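You operate a simulated robot arm through the tools that you are given. There is no shell and no other tool. Be economical: measure what you need, move in short steps, check, and stop when the job is done.

You run a simulated two-armed robot. Do the job below in one go: nothing can be reset, and whatever is moved stays where it is left.

JOB
Put one of the sweets from the head end of the long table in the metal bowl there. Put the bottle that says "yellow" from the far end of the long table on the shelf under the sealer table and the bottle labelled "green" on the middle shelf of the trolley. Put the shaker that says "nibs" from the far end of the long table on the top shelf of the trolley. Open the wide middle door of the left cabinet, take the small tiered cake from the top of the black stand and put it on the top of the sideboard, then shut the door. Put one of the mini cake layers from the top of the side table on the head end of the long table. The order is free. Set down upright: bottle, shaker, small tiered cake.
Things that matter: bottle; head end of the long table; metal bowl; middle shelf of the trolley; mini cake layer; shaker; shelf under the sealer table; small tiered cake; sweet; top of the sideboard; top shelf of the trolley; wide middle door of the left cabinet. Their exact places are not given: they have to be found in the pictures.

Only the result counts: the job must be done as asked and must still hold three seconds after the hand-in. Knocking over, shifting, dropping, spilling or breaking anything else fails it.

ROBOT AND FRAMES
Two 6-joint arms with two-finger grippers on one trunk, on a base that drives. Base frame: it is fixed to the floor where the robot stands at the start and does not move with it; the origin is under the middle of the robot, x ahead of it, y to its left, z up; the surface under the hand at the start is at about z = 750. Units: mm, rad, N and s.
The left shoulder is at the start at [70, 148, 1365], the right one opposite. With the tool pointing down near the work surface each hand reaches from about 340 to 620 mm from the robot's upright axis, wherever it stands, measured 20 degrees to its own side. Places, roughly: bottle [4750, 0, 750]; head end of the long table [1100, 700, 800]; metal bowl (6x6x4 cm) [600, 300, 800]; middle shelf of the trolley [6200, -900, 400]; mini cake layer [-750, -1500, 750]; shaker [3750, 250, 750]; shelf under the sealer table [2100, -1400, 300]; small tiered cake (18x18x24 cm) [10100, 2000, 1000]; sweet (3x3x2 cm) [400, 0, 800]; top of the sideboard [10000, 800, 800]; top shelf of the trolley [6200, -1200, 700]; wide middle door of the left cabinet [9900, 2000, 1000]. Payload 2.45 kg a hand.
The tool frame of a hand sits at the grasp point between the pads (the TCP): z along the fingers, y along the line on which they close. The tips reach 30 mm beyond it. The gripper opens to 106 mm. The gripper's body begins 79 mm behind the TCP.
Orientation is told as [roll, pitch, yaw] about the base's x, y, z axes, in that order, counted from this pose: with the fingers straight down and closing along the base's y, the tool's x points along the base's -x, its y along +y and its z along -z.

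CONTROLS
- The arms move only by the tool servo_tool. It takes "left_rows", "right_rows" or both (then of equal length, played together; a hand with none holds still); each is a list of rows, each a list of 7 numbers: the shift along the tool's x, y, z in mm, then the turn, a rotation vector about the tool's x, y, z in rad, then the finger opening in mm, from 0 to 106. In form: [[x, y, z, rx, ry, rz, grip], ...]. A call has 1 to 8 rows; each row shifts and turns the commanded pose from where the row before left it, along the tool's axes as they then stand. A row lasts 0.2 s, in which the tool goes at most 50 mm and 0.15 rad; a call with a longer step from one row to the next is refused whole, and so is a gripper value outside its range. A pose out of reach is approached as far as the arm can. The call stops where the force on the tool passes 40 N (or 10 N more than at its start, if that is more) or the arm is blocked; 0.2 s more then pass. The fingers move at their own pace (about 72 mm/s each) and stop on an object; they squeeze with about 29 N. The grip force told is the motor's: it shows also when the fingers shut on nothing. Time passes only in rows, and 0.2 s behind the last, so rows that do not move let the fingers close. The reply holds the time, the measured pose of the TCP, the force on the tool along the base axes, the opening and the grip force, in the units named above and with some noise, with the torque about the TCP (base axes, N m) and any sound that the robot's microphone picked up.
- Cameras (640 x 400 px; columns grow to the right, rows downward): "scene" is now at [114.3, 28, 1562.9]; the picture's right is [0.40, -0.92, -0.00], its down [-0.78, -0.34, -0.52] and it looks along [0.48, 0.21, -0.85] (base axes); focal length 270 px, centre (320, 200). "left" rides on the left gripper at [76, 2, -106] in its tool frame; the picture's right is [-0.02, 1.00, 0.00], its down [-0.78, -0.02, -0.62] and it looks along [-0.62, -0.01, 0.78] (tool axes); focal length 247 px, centre (320, 200). "right" rides on the right gripper at [76, -2, -106] in its tool frame; the picture's right is [0.02, 1.00, 0.00], its down [-0.78, 0.02, -0.62] and it looks along [-0.62, 0.01, 0.78] (tool axes); focal length 247 px, centre (320, 200).
- snapshot(camera): a new picture of that camera. It takes no simulated time.
- slide_trunk(by): slides the trunk up (or, below 0, down) by that many mm; the arms and the scene camera ride with it, the base frame stays. It gives what a move gives, with no picture.
- roll_base(legs): drives the robot by 1 to 6 legs, each [ahead, left, turn to the left] in mm, mm and rad, along the robot's own axes; the way and the turn of a leg run together, so that a leg with both is an arc; at most 1500 mm and 3.142 rad a leg. The arms and the cameras ride along, it lands a little off, and it stops where it bumps. It gives what a move gives.
- pan_tilt(pan, tilt): turns the head with the scene camera to pan (to the left, within 1.501 rad either way) and tilt (down, from -0.506 to 1.204), counted from straight ahead of the robot. It gives what a move gives.
- locate(camera, pixels): for up to 12 pixels [column, row] of the newest picture of that camera ("zoom" is the newest enlarged one), the place [x, y, z] in the base frame of the surface seen there, good to about 2 mm. It takes no simulated time.
- inspect(camera, box): a new picture of the part [left, top, right, bottom] of that camera's present view, enlarged. It takes no simulated time.
- job_done(): hands the job in; it is judged then, once.

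Go step by step. Measure first, check grasps and placings, and put right what went wrong. The budget is 138 turns and 164 pictures, counting those below and the enlarged ones. Unless the task says otherwise, let go and move clear before handing in.

The tools are called after "Call:" as name(argument=value, ...) on one line, values as JSON. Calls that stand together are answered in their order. servo_tool: Moves the arms, as the interface text tells. Its arguments: {"type":"object","properties":{"left_rows":{"type":"array"},"right_rows":{"type":"array"}},"required":[]} The other tools are called the same way: slide_trunk (by) slides the trunk up or down; roll_base (legs) drives the base; pan_tilt (pan, tilt) turns the head that bears the scene camera; snapshot (camera) takes a picture; locate (camera, pixels) gives the place of the surface under pixels of a picture; inspect (camera, box) takes an enlarged picture of a part of a camera's view; job_done () hands the job in.

At the start:

```text
clock: 0.0
left_eef_pos: [432.2, 432.4, 1027.9]
left_ee_rot: [0.0, 0.001, -0.001]
left_wrist_force: [1.1, 0.2, -0.2]
left_wrist_torque: [0.01, 0.02, 0.03]
left_finger_gap: 106.1
left_finger_force: 0.0
right_eef_pos: [612.5, 26.2, 959.5]
right_ee_rot: [0.001, -0.002, 0.0]
right_wrist_force: [-0.1, -1.0, 0.3]
right_wrist_torque: [0.02, 0.0, 0.02]
right_finger_gap: 106.0
right_finger_force: 0.0
trunk travel left (down, up): [-838.0, 102.0]
robot x, y, heading: [-3.3, 1.0, -0.0]
head pan, tilt: [0.414, 1.021]
```

scene: 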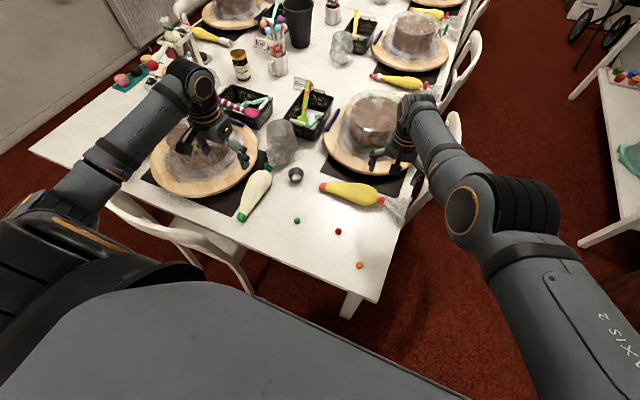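
right: 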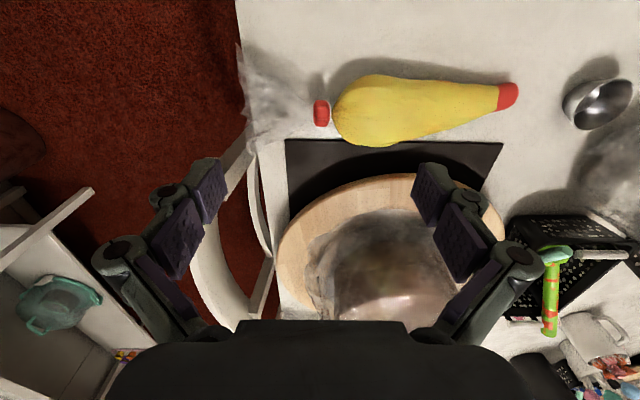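
left: 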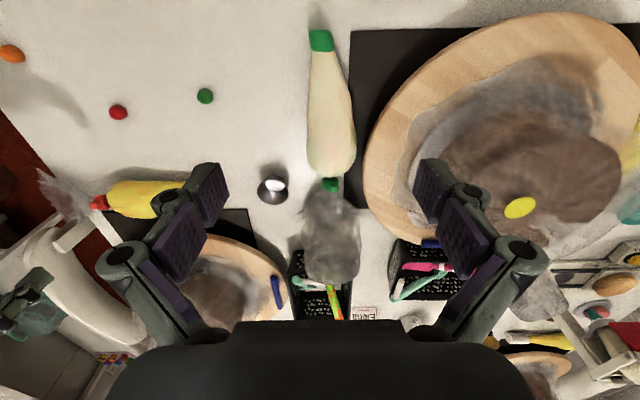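

The scene shows sweets at (297,220), (338,231), (360,265) and the metal bowl at (296,174). I locate these first.

Call:
locate(camera="scene", pixels=[[297, 220], [338, 231], [360, 265], [296, 174], [290, 172], [302, 176], [310, 240], [345, 290], [260, 190], [350, 190]])

Call:
locate(camera="left", pixels=[[205, 96], [118, 112], [10, 54], [273, 188], [273, 178], [330, 100], [330, 240]])

```text
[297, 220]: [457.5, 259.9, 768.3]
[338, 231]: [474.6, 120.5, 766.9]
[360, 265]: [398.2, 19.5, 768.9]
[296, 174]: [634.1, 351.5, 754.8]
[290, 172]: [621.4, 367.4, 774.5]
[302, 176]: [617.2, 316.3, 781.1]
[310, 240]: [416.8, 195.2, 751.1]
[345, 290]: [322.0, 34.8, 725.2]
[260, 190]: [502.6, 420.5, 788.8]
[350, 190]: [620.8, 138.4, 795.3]
```

```text
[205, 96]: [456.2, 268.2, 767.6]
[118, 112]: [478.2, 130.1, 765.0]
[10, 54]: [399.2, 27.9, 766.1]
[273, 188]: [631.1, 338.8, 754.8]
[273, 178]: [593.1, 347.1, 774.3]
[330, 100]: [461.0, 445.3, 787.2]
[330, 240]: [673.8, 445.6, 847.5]
```

Green sweet at about (457,264), top z 768; the bowl at about (622,342); the table at z≈751. I move the left hand above the green sweet.

Call:
servo_tool(left_rows=[[-6, -42, 0, 0, 0, 0, 60], [-6, -42, 0, 0, 0, 0, 60], [-6, -42, 0, 0, 0, 0, 60], [-7, -42, 0, 0, 0, 0, 60], [0, 0, 45, 0, 0, 0, 60], [0, 0, 45, 0, 0, 0, 60], [0, 0, 45, 0, 0, 0, 60], [0, 0, 45, 0, 0, 0, 60]])

Call:
snapshot(camera="left")

Call:
snapshot(camera="scene")

```text
clock: 1.8
left_eef_pos: [455.7, 292.1, 809.7]
left_ee_rot: [0.0, -0.001, 0.0]
left_wrist_force: [0.6, 0.2, -0.3]
left_wrist_torque: [-0.01, -0.04, 0.03]
left_finger_gap: 59.8
left_finger_force: 0.0
left hand out of reach, approached as far as the arm can: row 3, 4
right_eef_pos: [612.6, 24.9, 958.3]
right_ee_rot: [0.001, -0.001, 0.001]
right_wrist_force: [0.3, 0.2, 0.5]
right_wrist_torque: [-0.01, 0.03, 0.02]
right_finger_gap: 105.9
right_finger_force: 0.1
trunk travel left (down, up): [-838.0, 102.0]
robot x, y, heading: [-0.1, 1.2, 0.003]
head pan, tilt: [0.414, 1.021]
```

```text
160 pictures are left
```

left: 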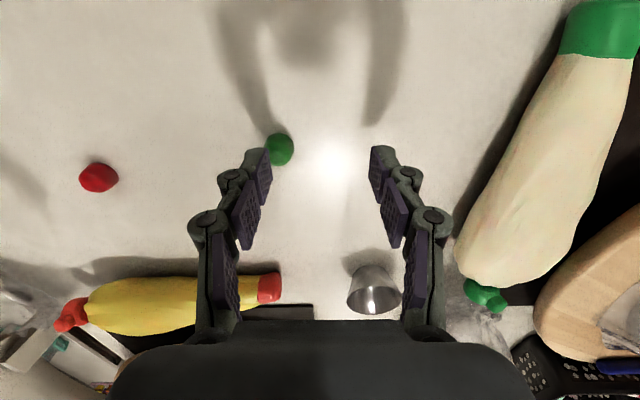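

```text
159 pictures are left
```

scene: 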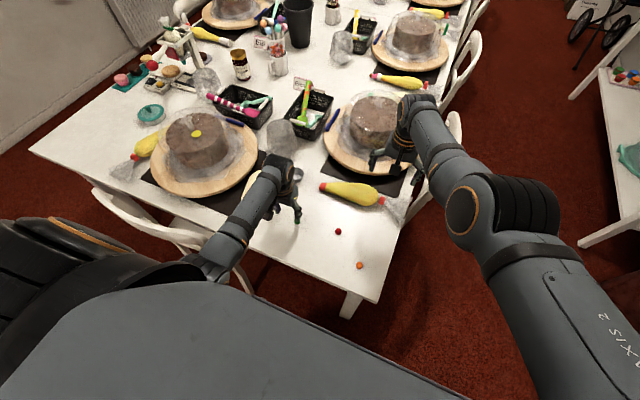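

The green sweet is at (280,149) just outside the left finger, and the bowl at (373,290). I measure both from here.

Call:
locate(camera="left", pixels=[[280, 137], [280, 149], [288, 152], [348, 289], [400, 290], [372, 268], [374, 312], [360, 200]])

Call:
inspect(camera="left", box=[320, 240, 440, 340])

```text
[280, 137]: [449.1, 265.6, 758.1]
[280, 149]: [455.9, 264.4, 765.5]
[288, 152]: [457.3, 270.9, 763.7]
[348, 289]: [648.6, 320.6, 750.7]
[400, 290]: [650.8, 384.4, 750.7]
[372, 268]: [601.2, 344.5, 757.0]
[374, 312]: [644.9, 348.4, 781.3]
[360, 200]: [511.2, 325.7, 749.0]
```

```text
4.00 times, centred on (380, 290) of left
```

zoom: 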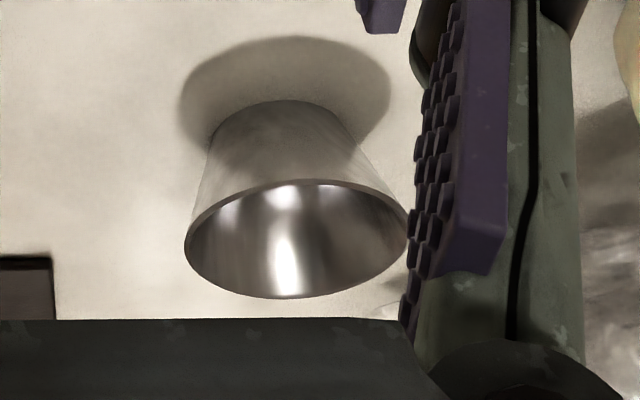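

Sweet centre (457,265), bowl centre about (622,343). I shift −27 in y, descend to z≈784 and close.

Call:
servo_tool(left_rows=[[-1, -27, -5, 0, 0, 0, 50], [0, 0, 0, 0, 0, 0, 50], [0, 0, 15, 0, 0, 0, 50], [0, 0, 14, 0, 0, 0, 50], [0, 0, 0, 0, 0, 0, 50]])

Call:
snapshot(camera="left")

```text
clock: 3.0
left_eef_pos: [453.3, 264.9, 783.3]
left_ee_rot: [0.0, 0.002, 0.0]
left_wrist_force: [0.5, -0.4, 0.6]
left_wrist_torque: [-0.01, 0.03, 0.0]
left_finger_gap: 49.9
left_finger_force: 0.0
right_eef_pos: [611.2, 24.6, 958.8]
right_ee_rot: [-0.001, -0.001, 0.0]
right_wrist_force: [-0.2, 0.4, 0.5]
right_wrist_torque: [-0.03, 0.0, 0.04]
right_finger_gap: 106.1
right_finger_force: 0.1
trunk travel left (down, up): [-838.0, 102.0]
robot x, y, heading: [-5.7, -0.4, 0.0]
head pan, tilt: [0.414, 1.021]
```

```text
157 pictures are left
```

left: 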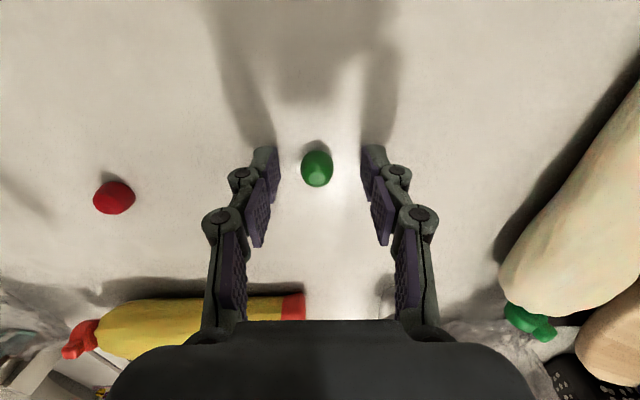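

The sweet (317,168) sits between the fingertips. I close and lift.

Call:
servo_tool(left_rows=[[-2, 0, 0, 0, 0, 0, 20], [0, 0, 0, 0, 0, 0, 5], [0, 0, 0, 0, 0, 0, 5], [0, 0, 0, 0, 0, 0, 5], [0, 0, -20, 0, 0, 0, 5], [0, 0, -40, 0, 0, 0, 5], [0, 0, -20, 0, 0, 0, 5]])

Call:
snapshot(camera="left")

```text
clock: 4.6
left_eef_pos: [456.1, 265.7, 865.6]
left_ee_rot: [0.001, -0.001, 0.0]
left_wrist_force: [-0.3, 0.1, -0.3]
left_wrist_torque: [0.0, 0.04, 0.0]
left_finger_gap: 16.8
left_finger_force: 30.1
right_eef_pos: [612.3, 26.5, 959.1]
right_ee_rot: [0.001, 0.0, 0.0]
right_wrist_force: [0.2, 0.0, -0.1]
right_wrist_torque: [0.0, 0.0, -0.03]
right_finger_gap: 106.1
right_finger_force: 0.0
trunk travel left (down, up): [-838.0, 102.0]
robot x, y, heading: [1.5, 1.8, 0.0]
head pan, tilt: [0.414, 1.021]
```

```text
156 pictures are left
```

left: 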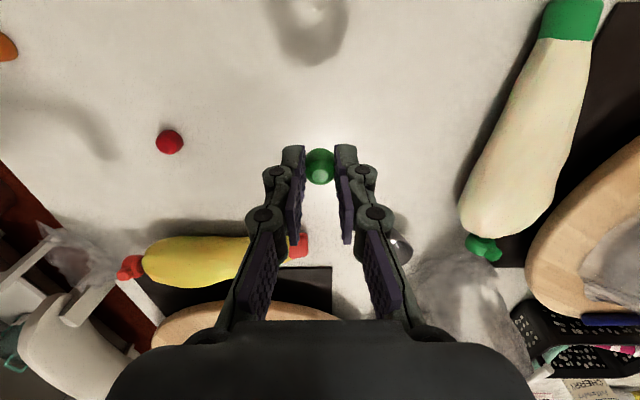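

The sweet is held (gap 16.8). I carry it over the bowl.

Call:
servo_tool(left_rows=[[-40, 19, 0, 0, 0, 0, 5], [-42, 20, 0, 0, 0, 0, 5], [-42, 19, 0, 0, 0, 0, 5], [-42, 19, 0, 0, 0, 0, 5], [0, 0, 0, 0, 0, 0, 5]])

Call:
snapshot(camera="left")

Call:
inspect(camera="scene", box=[220, 100, 380, 200])

```text
clock: 5.8
left_eef_pos: [613.1, 337.3, 868.6]
left_ee_rot: [0.001, -0.001, -0.001]
left_wrist_force: [-0.5, 0.9, 0.2]
left_wrist_torque: [-0.02, -0.03, 0.02]
left_finger_gap: 16.6
left_finger_force: 28.8
left hand out of reach, approached as far as the arm can: row 4
right_eef_pos: [611.6, 25.9, 960.0]
right_ee_rot: [-0.001, 0.0, 0.0]
right_wrist_force: [0.0, -0.5, -0.2]
right_wrist_torque: [-0.03, -0.01, -0.01]
right_finger_gap: 106.1
right_finger_force: 0.0
trunk travel left (down, up): [-838.0, 102.0]
robot x, y, heading: [-0.1, -0.4, -0.002]
head pan, tilt: [0.414, 1.021]
```

```text
155 pictures are left
```

left: 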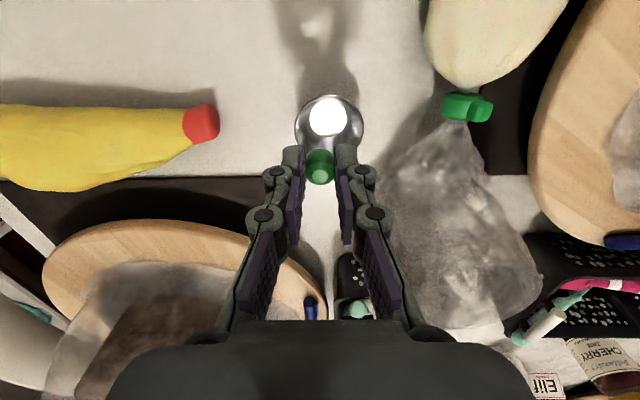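

```text
4.00 times, centred on (300, 150) of scene
```

zoom: 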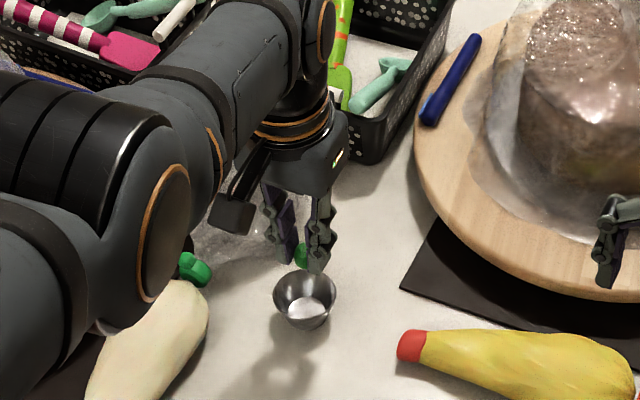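

The bowl is at (330,120) in the left view, the hand at (613,337,869). I locate the rim points to refine.

Call:
locate(camera="left", pixels=[[297, 125], [362, 125], [330, 97], [326, 118], [342, 145], [320, 150]])

Call:
locate(camera="zoom", pixels=[[276, 285], [334, 283], [305, 328], [300, 310], [290, 281]])

```text
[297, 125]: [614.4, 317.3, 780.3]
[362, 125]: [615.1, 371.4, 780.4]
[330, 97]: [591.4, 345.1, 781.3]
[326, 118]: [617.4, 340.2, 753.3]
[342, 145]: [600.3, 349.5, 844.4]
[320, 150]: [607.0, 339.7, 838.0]
```

```text
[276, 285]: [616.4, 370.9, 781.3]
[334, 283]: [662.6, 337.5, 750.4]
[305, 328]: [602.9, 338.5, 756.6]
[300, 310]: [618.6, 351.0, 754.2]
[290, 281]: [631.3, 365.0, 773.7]
```

Bowl centre ≈ (619,344.5), rim z≈781. I nudge and lower to TCP ≈ 812.

Call:
servo_tool(left_rows=[[0, 3, 18, 0, 0, 0, 5], [0, 2, 18, 0, 0, 0, 5], [0, 0, 18, 0, 0, 0, 5], [0, 0, 0, 0, 0, 0, 5]])

Call:
snapshot(camera="left")

```text
clock: 6.8
left_eef_pos: [597.9, 330.9, 839.6]
left_ee_rot: [-0.001, 0.001, 0.0]
left_wrist_force: [0.6, 0.0, -0.7]
left_wrist_torque: [-0.01, -0.02, 0.03]
left_finger_gap: 16.9
left_finger_force: 29.1
left hand out of reach, approached as far as the arm can: row 1, 2, 3
right_eef_pos: [613.0, 25.3, 959.1]
right_ee_rot: [0.001, 0.001, 0.0]
right_wrist_force: [0.1, -0.9, 0.2]
right_wrist_torque: [0.03, 0.06, 0.04]
right_finger_gap: 105.8
right_finger_force: 0.1
trunk travel left (down, up): [-838.0, 102.0]
robot x, y, heading: [0.3, 0.8, -0.0]
head pan, tilt: [0.414, 1.021]
```

```text
153 pictures are left
```

left: 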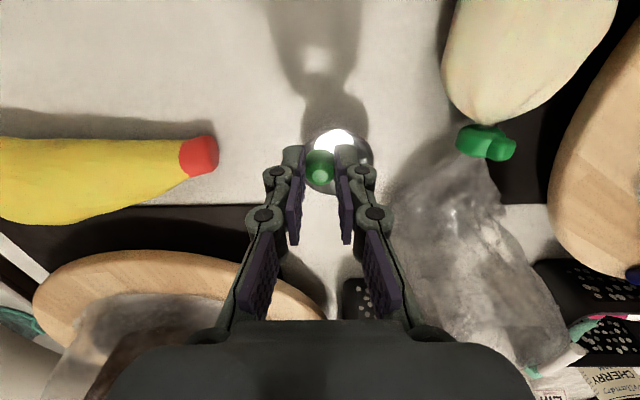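

Reach ran out at (598,331,840), so I drive the base a small step ahead (right hand stays high above the board).

Call:
roll_base(legs=[[40, 10, 0]])

Call:
snapshot(camera="left")

```text
clock: 7.7
left_eef_pos: [631.6, 342.2, 842.8]
left_ee_rot: [0.002, -0.006, 0.002]
left_wrist_force: [-0.3, 0.4, 0.2]
left_wrist_torque: [0.04, -0.09, 0.0]
left_finger_gap: 16.3
left_finger_force: 29.2
right_eef_pos: [644.2, 35.7, 963.5]
right_ee_rot: [0.004, -0.005, 0.003]
right_wrist_force: [-1.3, 1.1, -0.3]
right_wrist_torque: [0.04, -0.07, -0.01]
right_finger_gap: 106.0
right_finger_force: 0.0
trunk travel left (down, up): [-838.0, 102.0]
robot x, y, heading: [39.2, 8.9, 0.001]
head pan, tilt: [0.414, 1.021]
```

```text
152 pictures are left
```

left: 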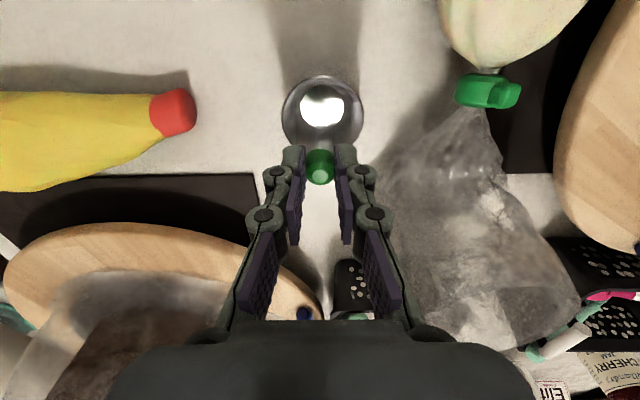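

Now at (632,342,843). I come back ~14 mm in x, shift 2 in y and lower to 812.

Call:
servo_tool(left_rows=[[14, 2, 5, 0, 0, 0, 5], [0, 0, 12, 0, 0, 0, 5], [0, 0, 12, 0, 0, 0, 5], [0, 0, 0, 0, 0, 0, 5]])

Call:
snapshot(camera="left")

Call:
inspect(camera="scene", box=[220, 120, 380, 220])

```text
clock: 8.7
left_eef_pos: [617.2, 342.1, 812.0]
left_ee_rot: [0.0, 0.001, 0.002]
left_wrist_force: [0.1, 0.0, 0.5]
left_wrist_torque: [-0.03, -0.02, -0.06]
left_finger_gap: 16.4
left_finger_force: 29.5
left hand out of reach, approached as far as the arm can: row 3
right_eef_pos: [649.2, 37.1, 958.9]
right_ee_rot: [-0.001, 0.001, 0.001]
right_wrist_force: [0.3, 0.0, 0.5]
right_wrist_torque: [-0.02, 0.02, -0.02]
right_finger_gap: 106.1
right_finger_force: 0.0
trunk travel left (down, up): [-838.0, 102.0]
robot x, y, heading: [37.7, 9.4, 0.001]
head pan, tilt: [0.414, 1.021]
```

```text
151 pictures are left
```

left: 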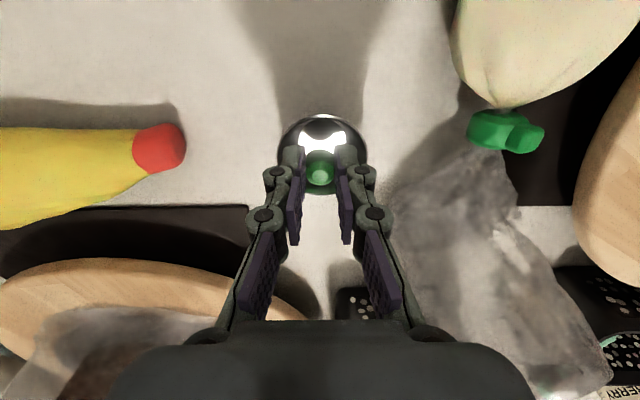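

```text
4.00 times, centred on (300, 170) of scene
```

zoom: 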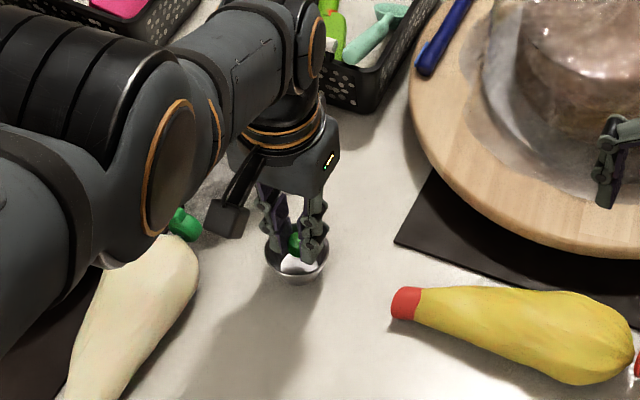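

The sweet (320,168) is over the bowl's opening (rim 113–195 rows). I open gently.

Call:
servo_tool(left_rows=[[0, 0, 0, 0, 0, 0, 22], [0, 0, 0, 0, 0, 0, 26], [0, 0, 0, 0, 0, 0, 26], [0, 0, -15, 0, 0, 0, 26], [0, 0, -30, 0, 0, 0, 26], [20, 0, -40, 0, 0, 0, 60]])

Call:
snapshot(camera="left")

```text
clock: 10.1
left_eef_pos: [646.2, 358.6, 868.5]
left_ee_rot: [0.001, 0.001, 0.003]
left_wrist_force: [-0.1, 0.0, -1.2]
left_wrist_torque: [-0.01, -0.03, 0.01]
left_finger_gap: 60.2
left_finger_force: 0.1
left hand out of reach, approached as far as the arm can: row 4, 5, 6
right_eef_pos: [649.7, 36.0, 958.7]
right_ee_rot: [-0.001, 0.001, 0.002]
right_wrist_force: [0.0, -0.4, 0.0]
right_wrist_torque: [0.03, -0.01, 0.02]
right_finger_gap: 106.2
right_finger_force: 0.1
trunk travel left (down, up): [-838.0, 102.0]
robot x, y, heading: [36.1, 12.5, 0.002]
head pan, tilt: [0.414, 1.021]
```

```text
149 pictures are left
```

left: 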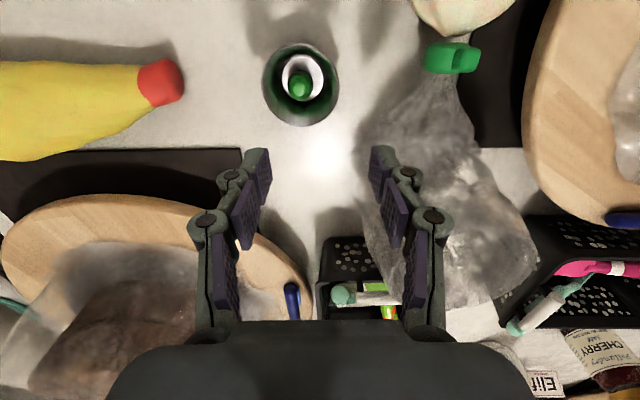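

The sweet lies in the bowl (302,85). Now I retract both hands toward the body and look around with the head.

Call:
servo_tool(left_rows=[[45, 0, -5, 0, 0, 0, 60], [45, 0, -10, 0, 0, 0, 60], [45, 0, -20, 0, 0, 0, 60], [40, 0, -40, 0, 0, 0, 60], [0, 0, -45, 0, 0, 0, 60], [0, 0, -40, 0, 0, 0, 60]], right_rows=[[45, -20, -10, 0, 0, 0, 106], [45, -20, -10, 0, 0, 0, 106], [45, -20, -10, 0, 0, 0, 106], [45, -20, -10, 0, 0, 0, 106], [10, -20, -10, 0, 0, 0, 106], [0, -20, -10, 0, 0, 0, 106]])

Call:
pan_tilt(pan=-1.2, tilt=0.6)

Call:
snapshot(camera="scene")

```text
refused: row 1 steps farther than a row can; nothing moved
```

```text
clock: 11.8
left_eef_pos: [646.2, 356.6, 867.7]
left_ee_rot: [0.0, 0.002, 0.002]
left_wrist_force: [-0.4, -0.4, -1.1]
left_wrist_torque: [-0.02, -0.01, -0.02]
left_finger_gap: 60.1
left_finger_force: 0.1
right_eef_pos: [650.2, 36.4, 958.0]
right_ee_rot: [-0.001, -0.001, 0.001]
right_wrist_force: [0.2, 0.0, -0.2]
right_wrist_torque: [0.02, 0.0, 0.02]
right_finger_gap: 106.1
right_finger_force: 0.1
trunk travel left (down, up): [-838.0, 102.0]
robot x, y, heading: [39.3, 15.6, 0.003]
head pan, tilt: [-1.201, 0.6]
```

```text
148 pictures are left
```

scene: 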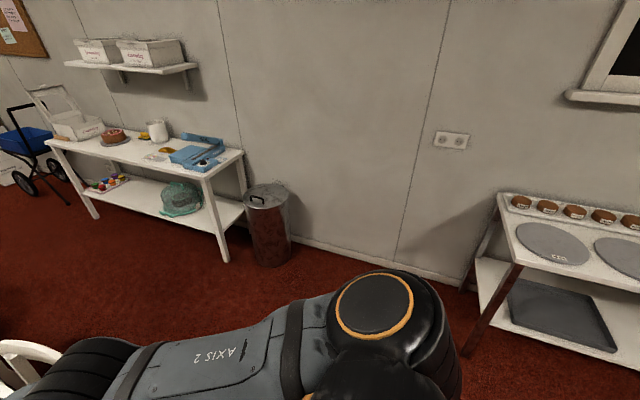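

The side table with the mini cake layers is at lower right (520–640,205–220); the sealer table with its shelf is at left. I retract the arms and measure.

Call:
servo_tool(left_rows=[[45, 0, -5, 0, 0, 0, 60], [45, 0, -10, 0, 0, 0, 60], [43, 0, -20, 0, 0, 0, 60], [30, 0, -38, 0, 0, 0, 60], [0, 0, -45, 0, 0, 0, 60], [0, 0, -40, 0, 0, 0, 60]], right_rows=[[42, -20, -10, 0, 0, 0, 106], [42, -20, -10, 0, 0, 0, 106], [42, -20, -10, 0, 0, 0, 106], [42, -20, -10, 0, 0, 0, 106], [10, -20, -10, 0, 0, 0, 106], [0, -20, -10, 0, 0, 0, 106]])

Call:
locate(camera="scene", pixels=[[521, 203], [548, 207], [575, 212], [604, 216], [500, 195], [520, 262], [560, 245], [268, 190], [90, 160], [190, 210], [180, 175], [115, 135]])

Call:
pan_tilt(pan=-1.5, tilt=0.6)

Call:
snapshot(camera="scene")

```text
clock: 13.2
left_eef_pos: [667.6, 397.0, 943.3]
left_ee_rot: [0.0, 0.002, 0.003]
left_wrist_force: [0.5, -0.5, -0.5]
left_wrist_torque: [0.03, -0.01, 0.02]
left_finger_gap: 60.3
left_finger_force: 0.0
left hand out of reach, approached as far as the arm can: row 1, 2, 3, 4, 5, 6
right_eef_pos: [664.3, 3.5, 965.8]
right_ee_rot: [0.001, 0.003, 0.002]
right_wrist_force: [-0.2, -1.2, 0.3]
right_wrist_torque: [0.02, 0.03, 0.01]
right_finger_gap: 105.9
right_finger_force: 0.1
right hand out of reach, approached as far as the arm can: row 1, 2, 3, 4, 5, 6
trunk travel left (down, up): [-838.0, 102.0]
robot x, y, heading: [40.8, 11.2, 0.002]
head pan, tilt: [-1.201, 0.6]
```

```text
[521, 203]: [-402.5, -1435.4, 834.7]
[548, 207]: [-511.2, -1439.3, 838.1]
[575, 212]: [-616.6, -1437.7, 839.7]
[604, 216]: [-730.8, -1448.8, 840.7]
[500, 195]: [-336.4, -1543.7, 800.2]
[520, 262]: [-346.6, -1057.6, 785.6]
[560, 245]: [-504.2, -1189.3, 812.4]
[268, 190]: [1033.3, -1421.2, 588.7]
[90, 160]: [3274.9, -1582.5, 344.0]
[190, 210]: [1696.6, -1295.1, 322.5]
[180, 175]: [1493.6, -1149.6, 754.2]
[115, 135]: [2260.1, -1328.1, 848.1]
```

```text
clock: 14.0
left_eef_pos: [668.9, 396.8, 942.9]
left_ee_rot: [-0.001, 0.005, 0.002]
left_wrist_force: [-0.2, -0.2, 0.7]
left_wrist_torque: [-0.01, -0.02, 0.02]
left_finger_gap: 59.9
left_finger_force: 0.1
right_eef_pos: [663.3, 5.9, 964.7]
right_ee_rot: [-0.001, 0.001, 0.001]
right_wrist_force: [0.1, -0.7, 0.5]
right_wrist_torque: [-0.01, -0.01, -0.03]
right_finger_gap: 105.8
right_finger_force: 0.1
trunk travel left (down, up): [-838.0, 102.0]
robot x, y, heading: [39.4, 3.8, 0.005]
head pan, tilt: [-1.499, 0.6]
```

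```text
147 pictures are left
```

scene: 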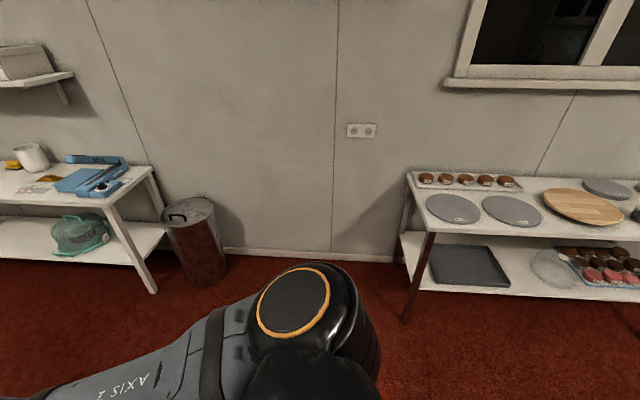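

The retraction didn't happen (both hands flagged out of reach, left at (668,397,943)). I test small pure steps to see which directions respond.

Call:
servo_tool(left_rows=[[10, 0, 0, 0, 0, 0, 60], [10, 0, 0, 0, 0, 0, 60]], right_rows=[[0, 0, 10, 0, 0, 0, 106], [0, 0, 10, 0, 0, 0, 106]])

Call:
servo_tool(left_rows=[[0, 0, 20, 0, 0, 0, 60], [0, 0, 20, 0, 0, 0, 60]], right_rows=[[20, 0, 0, 0, 0, 0, 106], [20, 0, 0, 0, 0, 0, 106]])

```text
clock: 14.6
left_eef_pos: [664.4, 404.0, 936.8]
left_ee_rot: [-0.001, 0.002, 0.0]
left_wrist_force: [0.4, 0.8, 1.2]
left_wrist_torque: [0.0, 0.03, 0.01]
left_finger_gap: 59.7
left_finger_force: 0.0
left hand out of reach, approached as far as the arm can: row 1, 2
right_eef_pos: [658.6, 2.2, 945.2]
right_ee_rot: [0.0, 0.001, 0.002]
right_wrist_force: [0.3, -0.8, -0.9]
right_wrist_torque: [0.02, -0.02, -0.01]
right_finger_gap: 105.9
right_finger_force: 0.2
right hand out of reach, approached as far as the arm can: row 2
trunk travel left (down, up): [-838.0, 102.0]
robot x, y, heading: [39.6, 10.9, 0.002]
head pan, tilt: [-1.499, 0.6]
```

```text
clock: 15.4
left_eef_pos: [654.6, 393.8, 903.0]
left_ee_rot: [-0.003, 0.001, 0.0]
left_wrist_force: [-0.2, -0.2, -0.6]
left_wrist_torque: [-0.02, 0.03, 0.05]
left_finger_gap: 60.1
left_finger_force: 0.0
left hand out of reach, approached as far as the arm can: row 1, 2
right_eef_pos: [640.0, -41.6, 951.0]
right_ee_rot: [-0.049, -0.028, -0.043]
right_wrist_force: [0.0, 0.0, 0.2]
right_wrist_torque: [0.01, 0.02, 0.01]
right_finger_gap: 106.0
right_finger_force: 0.1
trunk travel left (down, up): [-838.0, 102.0]
robot x, y, heading: [37.6, 13.2, 0.007]
head pan, tilt: [-1.499, 0.6]
stopped in row 2 (right hand): the arm was blocked; the commanded pose is now the measured one
```

The right arm reports "blocked" and drifted to y −42. I look at where the arms are.

Call:
pan_tilt(pan=-0.3, tilt=0.9)

Call:
snapshot(camera="scene")

Call:
pan_tilt(pan=0.7, tilt=0.9)

Call:
snapshot(camera="scene")

```text
clock: 16.8
left_eef_pos: [653.1, 392.6, 902.4]
left_ee_rot: [0.0, 0.001, 0.002]
left_wrist_force: [0.0, 0.8, -0.7]
left_wrist_torque: [0.02, 0.02, -0.02]
left_finger_gap: 60.0
left_finger_force: 0.1
right_eef_pos: [639.1, -39.6, 948.7]
right_ee_rot: [-0.048, -0.026, -0.04]
right_wrist_force: [0.5, -0.6, -0.3]
right_wrist_torque: [0.04, 0.03, 0.01]
right_finger_gap: 106.1
right_finger_force: 0.1
trunk travel left (down, up): [-838.0, 102.0]
robot x, y, heading: [38.0, 13.2, 0.002]
head pan, tilt: [-0.3, 0.901]
```

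```text
146 pictures are left
```

scene: 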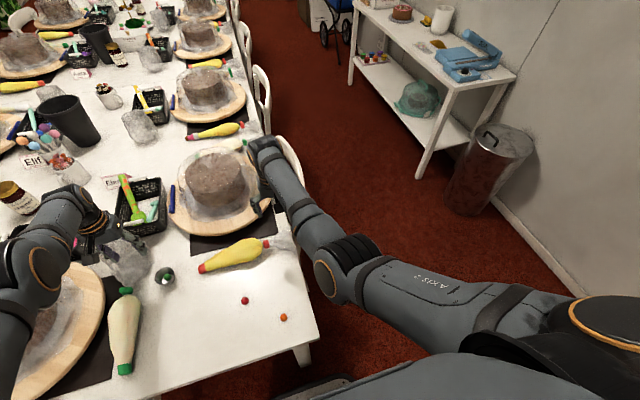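

```text
clock: 18.0
left_eef_pos: [653.0, 393.3, 901.8]
left_ee_rot: [0.001, 0.002, 0.001]
left_wrist_force: [-0.3, 0.9, 0.8]
left_wrist_torque: [0.0, -0.03, 0.01]
left_finger_gap: 60.1
left_finger_force: 0.1
right_eef_pos: [638.6, -40.9, 950.8]
right_ee_rot: [-0.049, -0.026, -0.042]
right_wrist_force: [0.5, -0.4, 0.4]
right_wrist_torque: [0.0, -0.04, 0.0]
right_finger_gap: 106.1
right_finger_force: 0.0
trunk travel left (down, up): [-838.0, 102.0]
robot x, y, heading: [37.8, 8.7, 0.001]
head pan, tilt: [0.7, 0.901]
```

```text
145 pictures are left
```

scene: 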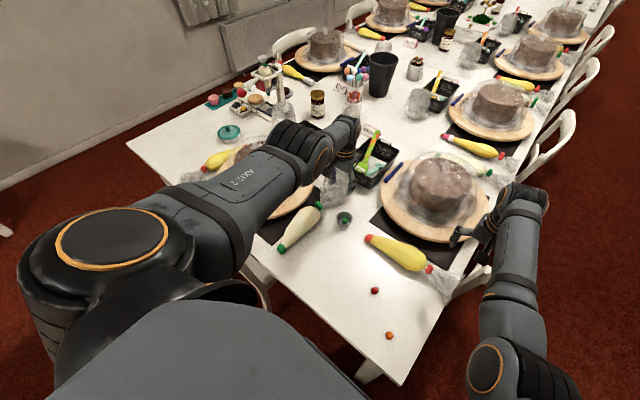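

Nothing is visibly touched. Safest is to lift the trunk 100 mm and back straight away from the table, then sort the arms out in free space.

Call:
slide_trunk(by=100)

Call:
roll_base(legs=[[-600, 0, 0]])

Call:
servo_tool(left_rows=[[30, 0, 20, 0, 0, 0, 60], [30, 0, 20, 0, 0, 0, 60], [30, 0, 20, 0, 0, 0, 60], [30, 0, 20, 0, 0, 0, 60]], right_rows=[[20, 0, 20, 0, 0, 0, 106], [20, 0, 20, 0, 0, 0, 106], [20, 0, 20, 0, 0, 0, 106], [20, 0, 20, 0, 0, 0, 106]])

Call:
snapshot(camera="scene")

```text
clock: 19.4
left_eef_pos: [653.4, 392.5, 1001.2]
left_ee_rot: [0.0, 0.003, 0.001]
left_wrist_force: [-0.8, -0.5, -0.4]
left_wrist_torque: [-0.01, -0.01, -0.01]
left_finger_gap: 59.9
left_finger_force: 0.1
right_eef_pos: [638.5, -41.4, 1050.3]
right_ee_rot: [-0.051, -0.028, -0.04]
right_wrist_force: [0.6, 0.1, -0.3]
right_wrist_torque: [0.01, -0.01, 0.02]
right_finger_gap: 106.1
right_finger_force: 0.0
trunk travel left (down, up): [-938.0, 2.0]
robot x, y, heading: [42.5, 12.7, 0.002]
head pan, tilt: [0.7, 0.901]
```

```text
clock: 22.7
left_eef_pos: [59.0, 394.2, 1001.6]
left_ee_rot: [0.0, 0.002, 0.005]
left_wrist_force: [0.3, 0.5, 0.0]
left_wrist_torque: [-0.01, 0.02, 0.01]
left_finger_gap: 60.1
left_finger_force: 0.1
right_eef_pos: [46.4, -40.5, 1048.2]
right_ee_rot: [-0.05, -0.027, -0.036]
right_wrist_force: [0.6, -0.3, -0.1]
right_wrist_torque: [0.01, -0.01, 0.03]
right_finger_gap: 106.2
right_finger_force: 0.0
trunk travel left (down, up): [-938.0, 2.0]
robot x, y, heading: [-554.5, 10.7, 0.006]
head pan, tilt: [0.7, 0.901]
```

```text
clock: 23.8
left_eef_pos: [-10.5, 404.5, 894.3]
left_ee_rot: [0.0, 0.001, 0.004]
left_wrist_force: [-0.4, -0.2, -0.2]
left_wrist_torque: [-0.02, -0.03, 0.0]
left_finger_gap: 59.9
left_finger_force: 0.1
left hand out of reach, approached as far as the arm can: row 1, 2, 3, 4
right_eef_pos: [-3.4, -137.4, 971.7]
right_ee_rot: [-0.186, -0.077, -0.091]
right_wrist_force: [-0.9, 0.1, 0.1]
right_wrist_torque: [0.0, -0.02, 0.0]
right_finger_gap: 105.8
right_finger_force: 0.0
trunk travel left (down, up): [-938.0, 2.0]
robot x, y, heading: [-555.4, 9.2, 0.007]
head pan, tilt: [0.7, 0.901]
stopped in row 4 (right hand): the arm was blocked; the commanded pose is now the measured one
```

```text
144 pictures are left
```

scene: 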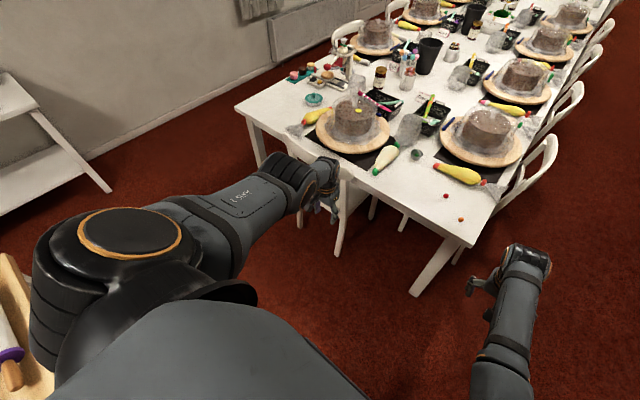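

The hands are free of the table now. I try lowering the right and pulling the left straight back, the documented working zone.

Call:
servo_tool(left_rows=[[0, -20, 0, 0, 0, 0, 60], [0, -20, 0, 0, 0, 0, 60], [40, 0, 0, 0, 0, 0, 60], [40, 0, 0, 0, 0, 0, 60]], right_rows=[[0, 0, 40, 0, 0, 0, 106], [0, 0, 40, 0, 0, 0, 106], [0, 0, 40, 0, 0, 0, 106], [0, 0, 20, 0, 0, 0, 106]])

Call:
servo_tool(left_rows=[[40, 0, 0, 0, 0, 0, 60], [40, 0, 0, 0, 0, 0, 60]], right_rows=[[30, 0, 0, 0, 0, 0, 106], [30, 0, 0, 0, 0, 0, 106]])

```text
clock: 24.8
left_eef_pos: [-34.5, 379.4, 852.9]
left_ee_rot: [-0.003, 0.005, 0.001]
left_wrist_force: [0.0, 0.5, -0.5]
left_wrist_torque: [0.01, -0.05, 0.0]
left_finger_gap: 60.2
left_finger_force: 0.0
left hand out of reach, approached as far as the arm can: row 1, 2, 3, 4
right_eef_pos: [-4.7, -163.4, 852.9]
right_ee_rot: [-0.182, -0.082, -0.09]
right_wrist_force: [0.1, -0.7, 0.6]
right_wrist_torque: [0.01, -0.05, 0.02]
right_finger_gap: 105.9
right_finger_force: 0.1
right hand out of reach, approached as far as the arm can: row 3, 4
trunk travel left (down, up): [-938.0, 2.0]
robot x, y, heading: [-555.9, 6.9, -0.0]
head pan, tilt: [0.7, 0.901]
```

```text
clock: 25.4
left_eef_pos: [-78.4, 394.6, 815.6]
left_ee_rot: [-0.002, 0.003, 0.003]
left_wrist_force: [0.0, -0.8, 0.5]
left_wrist_torque: [-0.03, 0.0, 0.0]
left_finger_gap: 60.1
left_finger_force: 0.1
left hand out of reach, approached as far as the arm can: row 1, 2
right_eef_pos: [-69.2, -159.4, 849.6]
right_ee_rot: [-0.183, -0.081, -0.089]
right_wrist_force: [-0.8, 0.3, -0.2]
right_wrist_torque: [0.05, -0.06, -0.02]
right_finger_gap: 106.0
right_finger_force: 0.0
trunk travel left (down, up): [-938.0, 2.0]
robot x, y, heading: [-557.5, 3.8, 0.007]
head pan, tilt: [0.7, 0.901]
```

The right hand retracts freely at low height. The left slides on its stretched limit, so I pull it straight toward its shoulder.

Call:
servo_tool(left_rows=[[30, -18, -30, 0, 0, 0, 60], [30, -18, -30, 0, 0, 0, 60], [30, -18, -30, 0, 0, 0, 60], [30, -18, -30, 0, 0, 0, 60]], right_rows=[[15, 0, 0, 0.05, 0, 0, 106], [15, 0, 0, 0.05, 0, 0, 106], [15, 0, 0, 0, 0, 0, 106], [15, 0, 0, 0, 0, 0, 106]])

Call:
pan_tilt(pan=1.2, tilt=1.1)

Call:
snapshot(camera="scene")

```text
clock: 26.6
left_eef_pos: [-73.2, 375.2, 810.5]
left_ee_rot: [-0.001, 0.004, 0.005]
left_wrist_force: [-0.1, 1.0, 1.0]
left_wrist_torque: [0.0, 0.03, -0.01]
left_finger_gap: 59.9
left_finger_force: 0.1
left hand out of reach, approached as far as the arm can: row 1, 2, 3, 4
right_eef_pos: [-116.1, -188.9, 845.4]
right_ee_rot: [-0.334, -0.099, -0.091]
right_wrist_force: [0.2, 0.1, 0.2]
right_wrist_torque: [0.01, -0.02, 0.01]
right_finger_gap: 106.1
right_finger_force: 0.1
trunk travel left (down, up): [-938.0, 2.0]
robot x, y, heading: [-554.3, 6.7, 0.009]
head pan, tilt: [0.7, 0.901]
stopped in row 4 (right hand): the arm was blocked; the commanded pose is now the measured one
```

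```text
clock: 27.5
left_eef_pos: [-73.0, 375.0, 809.9]
left_ee_rot: [-0.001, 0.002, 0.006]
left_wrist_force: [0.5, 1.0, -0.2]
left_wrist_torque: [0.0, 0.01, 0.03]
left_finger_gap: 60.0
left_finger_force: 0.0
right_eef_pos: [-116.4, -187.6, 845.8]
right_ee_rot: [-0.331, -0.098, -0.091]
right_wrist_force: [0.1, -0.3, 0.2]
right_wrist_torque: [-0.04, -0.03, 0.01]
right_finger_gap: 106.1
right_finger_force: 0.0
trunk travel left (down, up): [-938.0, 2.0]
robot x, y, heading: [-553.4, 8.9, 0.01]
head pan, tilt: [1.201, 1.1]
```

```text
143 pictures are left
```

scene: 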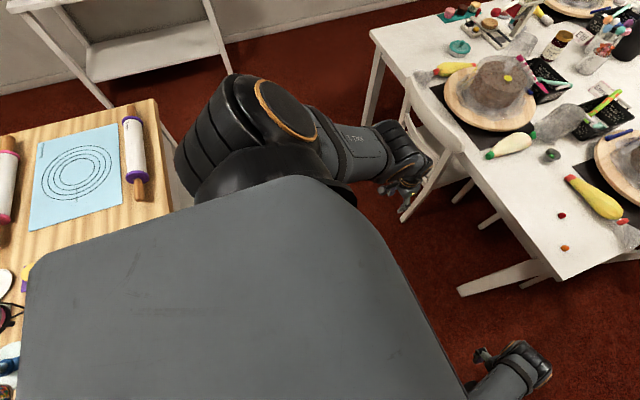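

Both arms seem to be in awkward joint states; I test restoring the right hand's orientation and a yaw/tilt of the left with no shift.

Call:
servo_tool(left_rows=[[0, 0, 0, 0, -0.1, 0, 60], [0, 0, 0, 0, -0.1, 0, 60], [0, 0, 0, 0, -0.1, 0, 60]], right_rows=[[0, 0, 0, -0.11, 0.03, -0.03, 106], [0, 0, 0, -0.11, 0.03, -0.03, 106], [0, 0, 0, -0.11, 0.03, -0.03, 106]])

Call:
servo_tool(left_rows=[[20, -12, -20, 0, 0, 0, 60], [20, -12, -20, 0, 0, 0, 60], [20, -12, -20, 0, 0, 0, 60]])

```text
clock: 28.3
left_eef_pos: [-52.8, 384.3, 784.8]
left_ee_rot: [-0.001, -0.297, 0.003]
left_wrist_force: [-0.4, 0.0, -0.2]
left_wrist_torque: [0.02, -0.03, -0.02]
left_finger_gap: 60.2
left_finger_force: 0.1
left hand out of reach, approached as far as the arm can: row 1, 2, 3
right_eef_pos: [-117.3, -184.8, 845.9]
right_ee_rot: [0.0, 0.007, -0.017]
right_wrist_force: [-0.8, -1.1, 0.0]
right_wrist_torque: [-0.02, 0.01, -0.02]
right_finger_gap: 105.8
right_finger_force: 0.0
trunk travel left (down, up): [-938.0, 2.0]
robot x, y, heading: [-555.5, 5.0, 0.008]
head pan, tilt: [1.201, 1.1]
```

```text
clock: 29.1
left_eef_pos: [-77.2, 368.8, 762.6]
left_ee_rot: [-0.002, -0.296, 0.005]
left_wrist_force: [-1.1, 0.2, 0.9]
left_wrist_torque: [0.01, -0.02, -0.01]
left_finger_gap: 60.1
left_finger_force: 0.1
left hand out of reach, approached as far as the arm can: row 1, 2, 3
right_eef_pos: [-116.4, -185.9, 845.3]
right_ee_rot: [-0.005, 0.006, -0.018]
right_wrist_force: [-1.0, 0.1, -0.2]
right_wrist_torque: [-0.01, -0.03, -0.01]
right_finger_gap: 105.9
right_finger_force: 0.1
trunk travel left (down, up): [-938.0, 2.0]
robot x, y, heading: [-556.9, 8.1, 0.009]
head pan, tilt: [1.201, 1.1]
```

The right hand is square again. The left is stuck at full stretch; I first turn the robot right toward the side table, which gives free floor in front, to try again there.

Call:
roll_base(legs=[[0, 0, -0.8]])

Call:
servo_tool(left_rows=[[-20, 10, 22, 0, 0.1, 0, 60], [-20, 10, 22, 0, 0.1, 0, 60], [-20, 10, 22, 0, 0.1, 0, 60], [0, 0, 0, 0, 0, 0, 60]])

Call:
servo_tool(left_rows=[[30, 0, 0, 0, 0, 0, 60], [30, 0, -20, 0, 0, 0, 60], [30, 0, -20, 0, 0, 0, 60]])

Call:
pan_tilt(pan=0.0, tilt=0.7)

Call:
snapshot(camera="scene")

```text
clock: 31.6
left_eef_pos: [38.0, -84.3, 762.8]
left_ee_rot: [-0.001, -0.297, -0.795]
left_wrist_force: [-0.5, -0.6, -0.6]
left_wrist_torque: [0.04, 0.03, -0.03]
left_finger_gap: 59.8
left_finger_force: 0.1
right_eef_pos: [-388.2, -440.6, 846.2]
right_ee_rot: [-0.004, 0.007, -0.816]
right_wrist_force: [-0.6, 0.7, -0.5]
right_wrist_torque: [-0.03, -0.01, 0.01]
right_finger_gap: 105.9
right_finger_force: 0.3
trunk travel left (down, up): [-938.0, 2.0]
robot x, y, heading: [-556.4, 5.0, -0.792]
head pan, tilt: [1.201, 1.1]
```

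```text
clock: 32.6
left_eef_pos: [32.8, -86.6, 802.5]
left_ee_rot: [-0.003, 0.007, -0.795]
left_wrist_force: [-0.1, -0.1, 0.5]
left_wrist_torque: [-0.04, -0.01, 0.02]
left_finger_gap: 60.4
left_finger_force: 0.1
left hand out of reach, approached as far as the arm can: row 1, 2, 3
right_eef_pos: [-387.3, -440.3, 846.4]
right_ee_rot: [-0.004, 0.006, -0.817]
right_wrist_force: [0.4, 0.5, 0.2]
right_wrist_torque: [0.02, 0.01, 0.03]
right_finger_gap: 106.2
right_finger_force: 0.0
trunk travel left (down, up): [-938.0, 2.0]
robot x, y, heading: [-553.7, 10.6, -0.797]
head pan, tilt: [1.201, 1.1]
```

```text
clock: 33.4
left_eef_pos: [20.6, -50.5, 778.4]
left_ee_rot: [-0.003, 0.005, -0.797]
left_wrist_force: [-0.4, 1.4, -0.9]
left_wrist_torque: [0.02, 0.02, 0.05]
left_finger_gap: 60.1
left_finger_force: 0.3
left hand out of reach, approached as far as the arm can: row 1, 2, 3
right_eef_pos: [-388.5, -442.7, 845.8]
right_ee_rot: [-0.004, 0.008, -0.817]
right_wrist_force: [-0.9, 0.1, -0.2]
right_wrist_torque: [-0.03, -0.01, -0.02]
right_finger_gap: 106.0
right_finger_force: 0.0
trunk travel left (down, up): [-938.0, 2.0]
robot x, y, heading: [-553.7, 7.8, -0.794]
head pan, tilt: [1.201, 1.1]
```

```text
clock: 34.8
left_eef_pos: [19.7, -51.3, 778.1]
left_ee_rot: [-0.002, 0.006, -0.797]
left_wrist_force: [-0.6, -0.2, 0.1]
left_wrist_torque: [0.02, -0.02, 0.0]
left_finger_gap: 60.0
left_finger_force: 0.1
right_eef_pos: [-387.7, -441.7, 845.6]
right_ee_rot: [0.0, 0.008, -0.819]
right_wrist_force: [-0.3, 0.0, -0.3]
right_wrist_torque: [-0.01, 0.02, 0.0]
right_finger_gap: 105.8
right_finger_force: 0.1
trunk travel left (down, up): [-938.0, 2.0]
robot x, y, heading: [-551.1, 4.3, -0.791]
head pan, tilt: [0.0, 0.7]
```

```text
142 pictures are left
```

scene: 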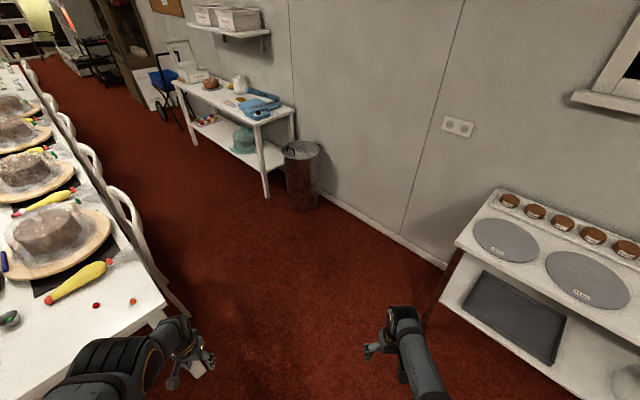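

I look at the left arm's shape to see whether its elbow is really straight.

Call:
pan_tilt(pan=0.6, tilt=1.15)

Call:
snapshot(camera="scene")

Call:
pan_tilt(pan=-0.6, tilt=1.15)

Call:
snapshot(camera="scene")

Call:
snapshot(camera="right")

```text
clock: 35.8
left_eef_pos: [20.1, -50.0, 777.9]
left_ee_rot: [-0.002, 0.005, -0.796]
left_wrist_force: [-0.1, -0.3, 1.0]
left_wrist_torque: [-0.02, 0.0, -0.01]
left_finger_gap: 59.9
left_finger_force: 0.0
right_eef_pos: [-387.8, -440.9, 845.9]
right_ee_rot: [-0.002, 0.006, -0.817]
right_wrist_force: [-0.3, -0.4, 0.4]
right_wrist_torque: [-0.04, 0.01, 0.01]
right_finger_gap: 106.1
right_finger_force: 0.0
trunk travel left (down, up): [-938.0, 2.0]
robot x, y, heading: [-554.6, 5.5, -0.795]
head pan, tilt: [0.6, 1.15]
```

```text
141 pictures are left
```

scene: 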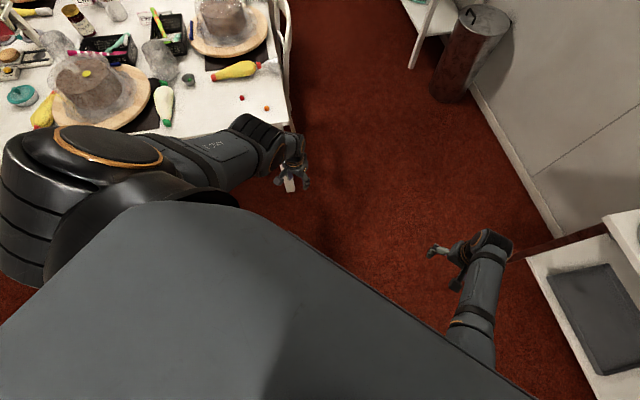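

```text
clock: 37.2
left_eef_pos: [19.9, -50.9, 778.2]
left_ee_rot: [-0.002, 0.004, -0.796]
left_wrist_force: [-0.6, 0.1, 1.0]
left_wrist_torque: [-0.02, 0.03, -0.04]
left_finger_gap: 59.8
left_finger_force: 0.1
right_eef_pos: [-388.7, -441.6, 846.7]
right_ee_rot: [-0.005, 0.008, -0.817]
right_wrist_force: [0.6, -0.5, -0.8]
right_wrist_torque: [0.0, -0.01, -0.04]
right_finger_gap: 106.1
right_finger_force: 0.1
trunk travel left (down, up): [-938.0, 2.0]
robot x, y, heading: [-557.4, 4.1, -0.795]
head pan, tilt: [-0.6, 1.15]
```

```text
140 pictures are left
```

scene: 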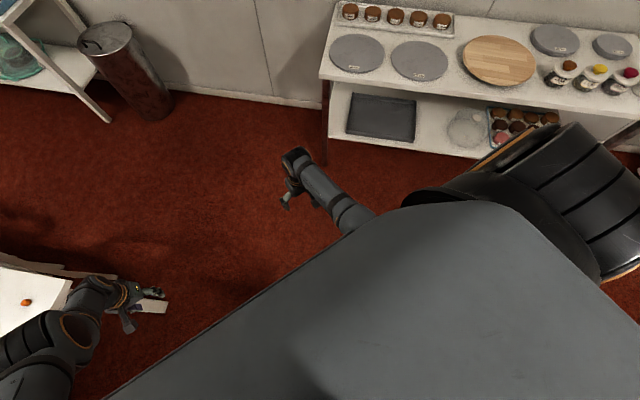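

```text
139 pictures are left
```

right: 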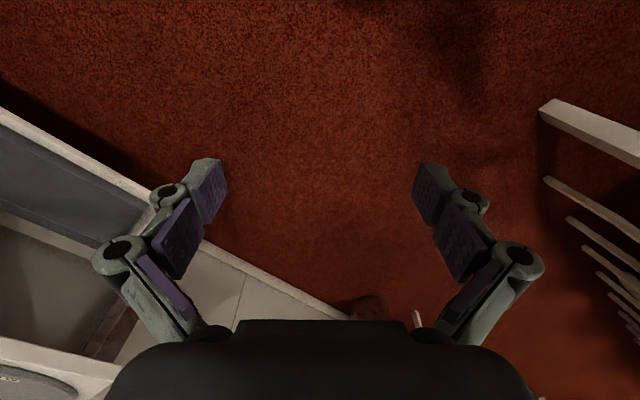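

The left arm is indeed straight; the right is bent and fine. I pulse the left outward then pull inward along its axis.

Call:
servo_tool(left_rows=[[-27, 16, 36, 0, 0, 0, 60], [27, -16, -36, 0, 0, 0, 60], [27, -16, -36, 0, 0, 0, 60], [27, -16, -36, 0, 0, 0, 60]])

Call:
servo_tool(left_rows=[[0, 0, -48, 0, 0, 0, 60], [0, 0, -48, 0, 0, 0, 60], [0, 0, -48, 0, 0, 0, 60], [0, 0, -48, 0, 0, 0, 60], [0, 0, -48, 0, 0, 0, 60], [0, 0, -48, 0, 0, 0, 60]])

```text
clock: 38.2
left_eef_pos: [19.9, -50.9, 777.5]
left_ee_rot: [-0.002, 0.004, -0.796]
left_wrist_force: [0.5, -0.7, 0.0]
left_wrist_torque: [0.0, 0.0, 0.02]
left_finger_gap: 60.0
left_finger_force: 0.0
left hand out of reach, approached as far as the arm can: row 1, 2, 3, 4
right_eef_pos: [-388.5, -441.4, 845.2]
right_ee_rot: [-0.003, 0.007, -0.816]
right_wrist_force: [-0.5, 0.4, 0.3]
right_wrist_torque: [-0.02, -0.01, 0.01]
right_finger_gap: 106.0
right_finger_force: 0.1
trunk travel left (down, up): [-938.0, 2.0]
robot x, y, heading: [-553.0, 7.8, -0.794]
head pan, tilt: [-0.6, 1.15]
```

```text
clock: 39.6
left_eef_pos: [150.7, -111.3, 961.2]
left_ee_rot: [-0.001, 0.007, -0.796]
left_wrist_force: [-0.4, 0.0, -0.9]
left_wrist_torque: [-0.01, -0.02, 0.03]
left_finger_gap: 60.0
left_finger_force: 0.1
left hand out of reach, approached as far as the arm can: row 1, 2, 3, 4, 5, 6
right_eef_pos: [-388.8, -440.5, 844.8]
right_ee_rot: [-0.002, 0.007, -0.816]
right_wrist_force: [0.0, -0.9, -0.3]
right_wrist_torque: [0.01, 0.03, -0.01]
right_finger_gap: 106.1
right_finger_force: 0.0
trunk travel left (down, up): [-938.0, 2.0]
robot x, y, heading: [-556.2, 6.1, -0.793]
head pan, tilt: [-0.6, 1.15]
```

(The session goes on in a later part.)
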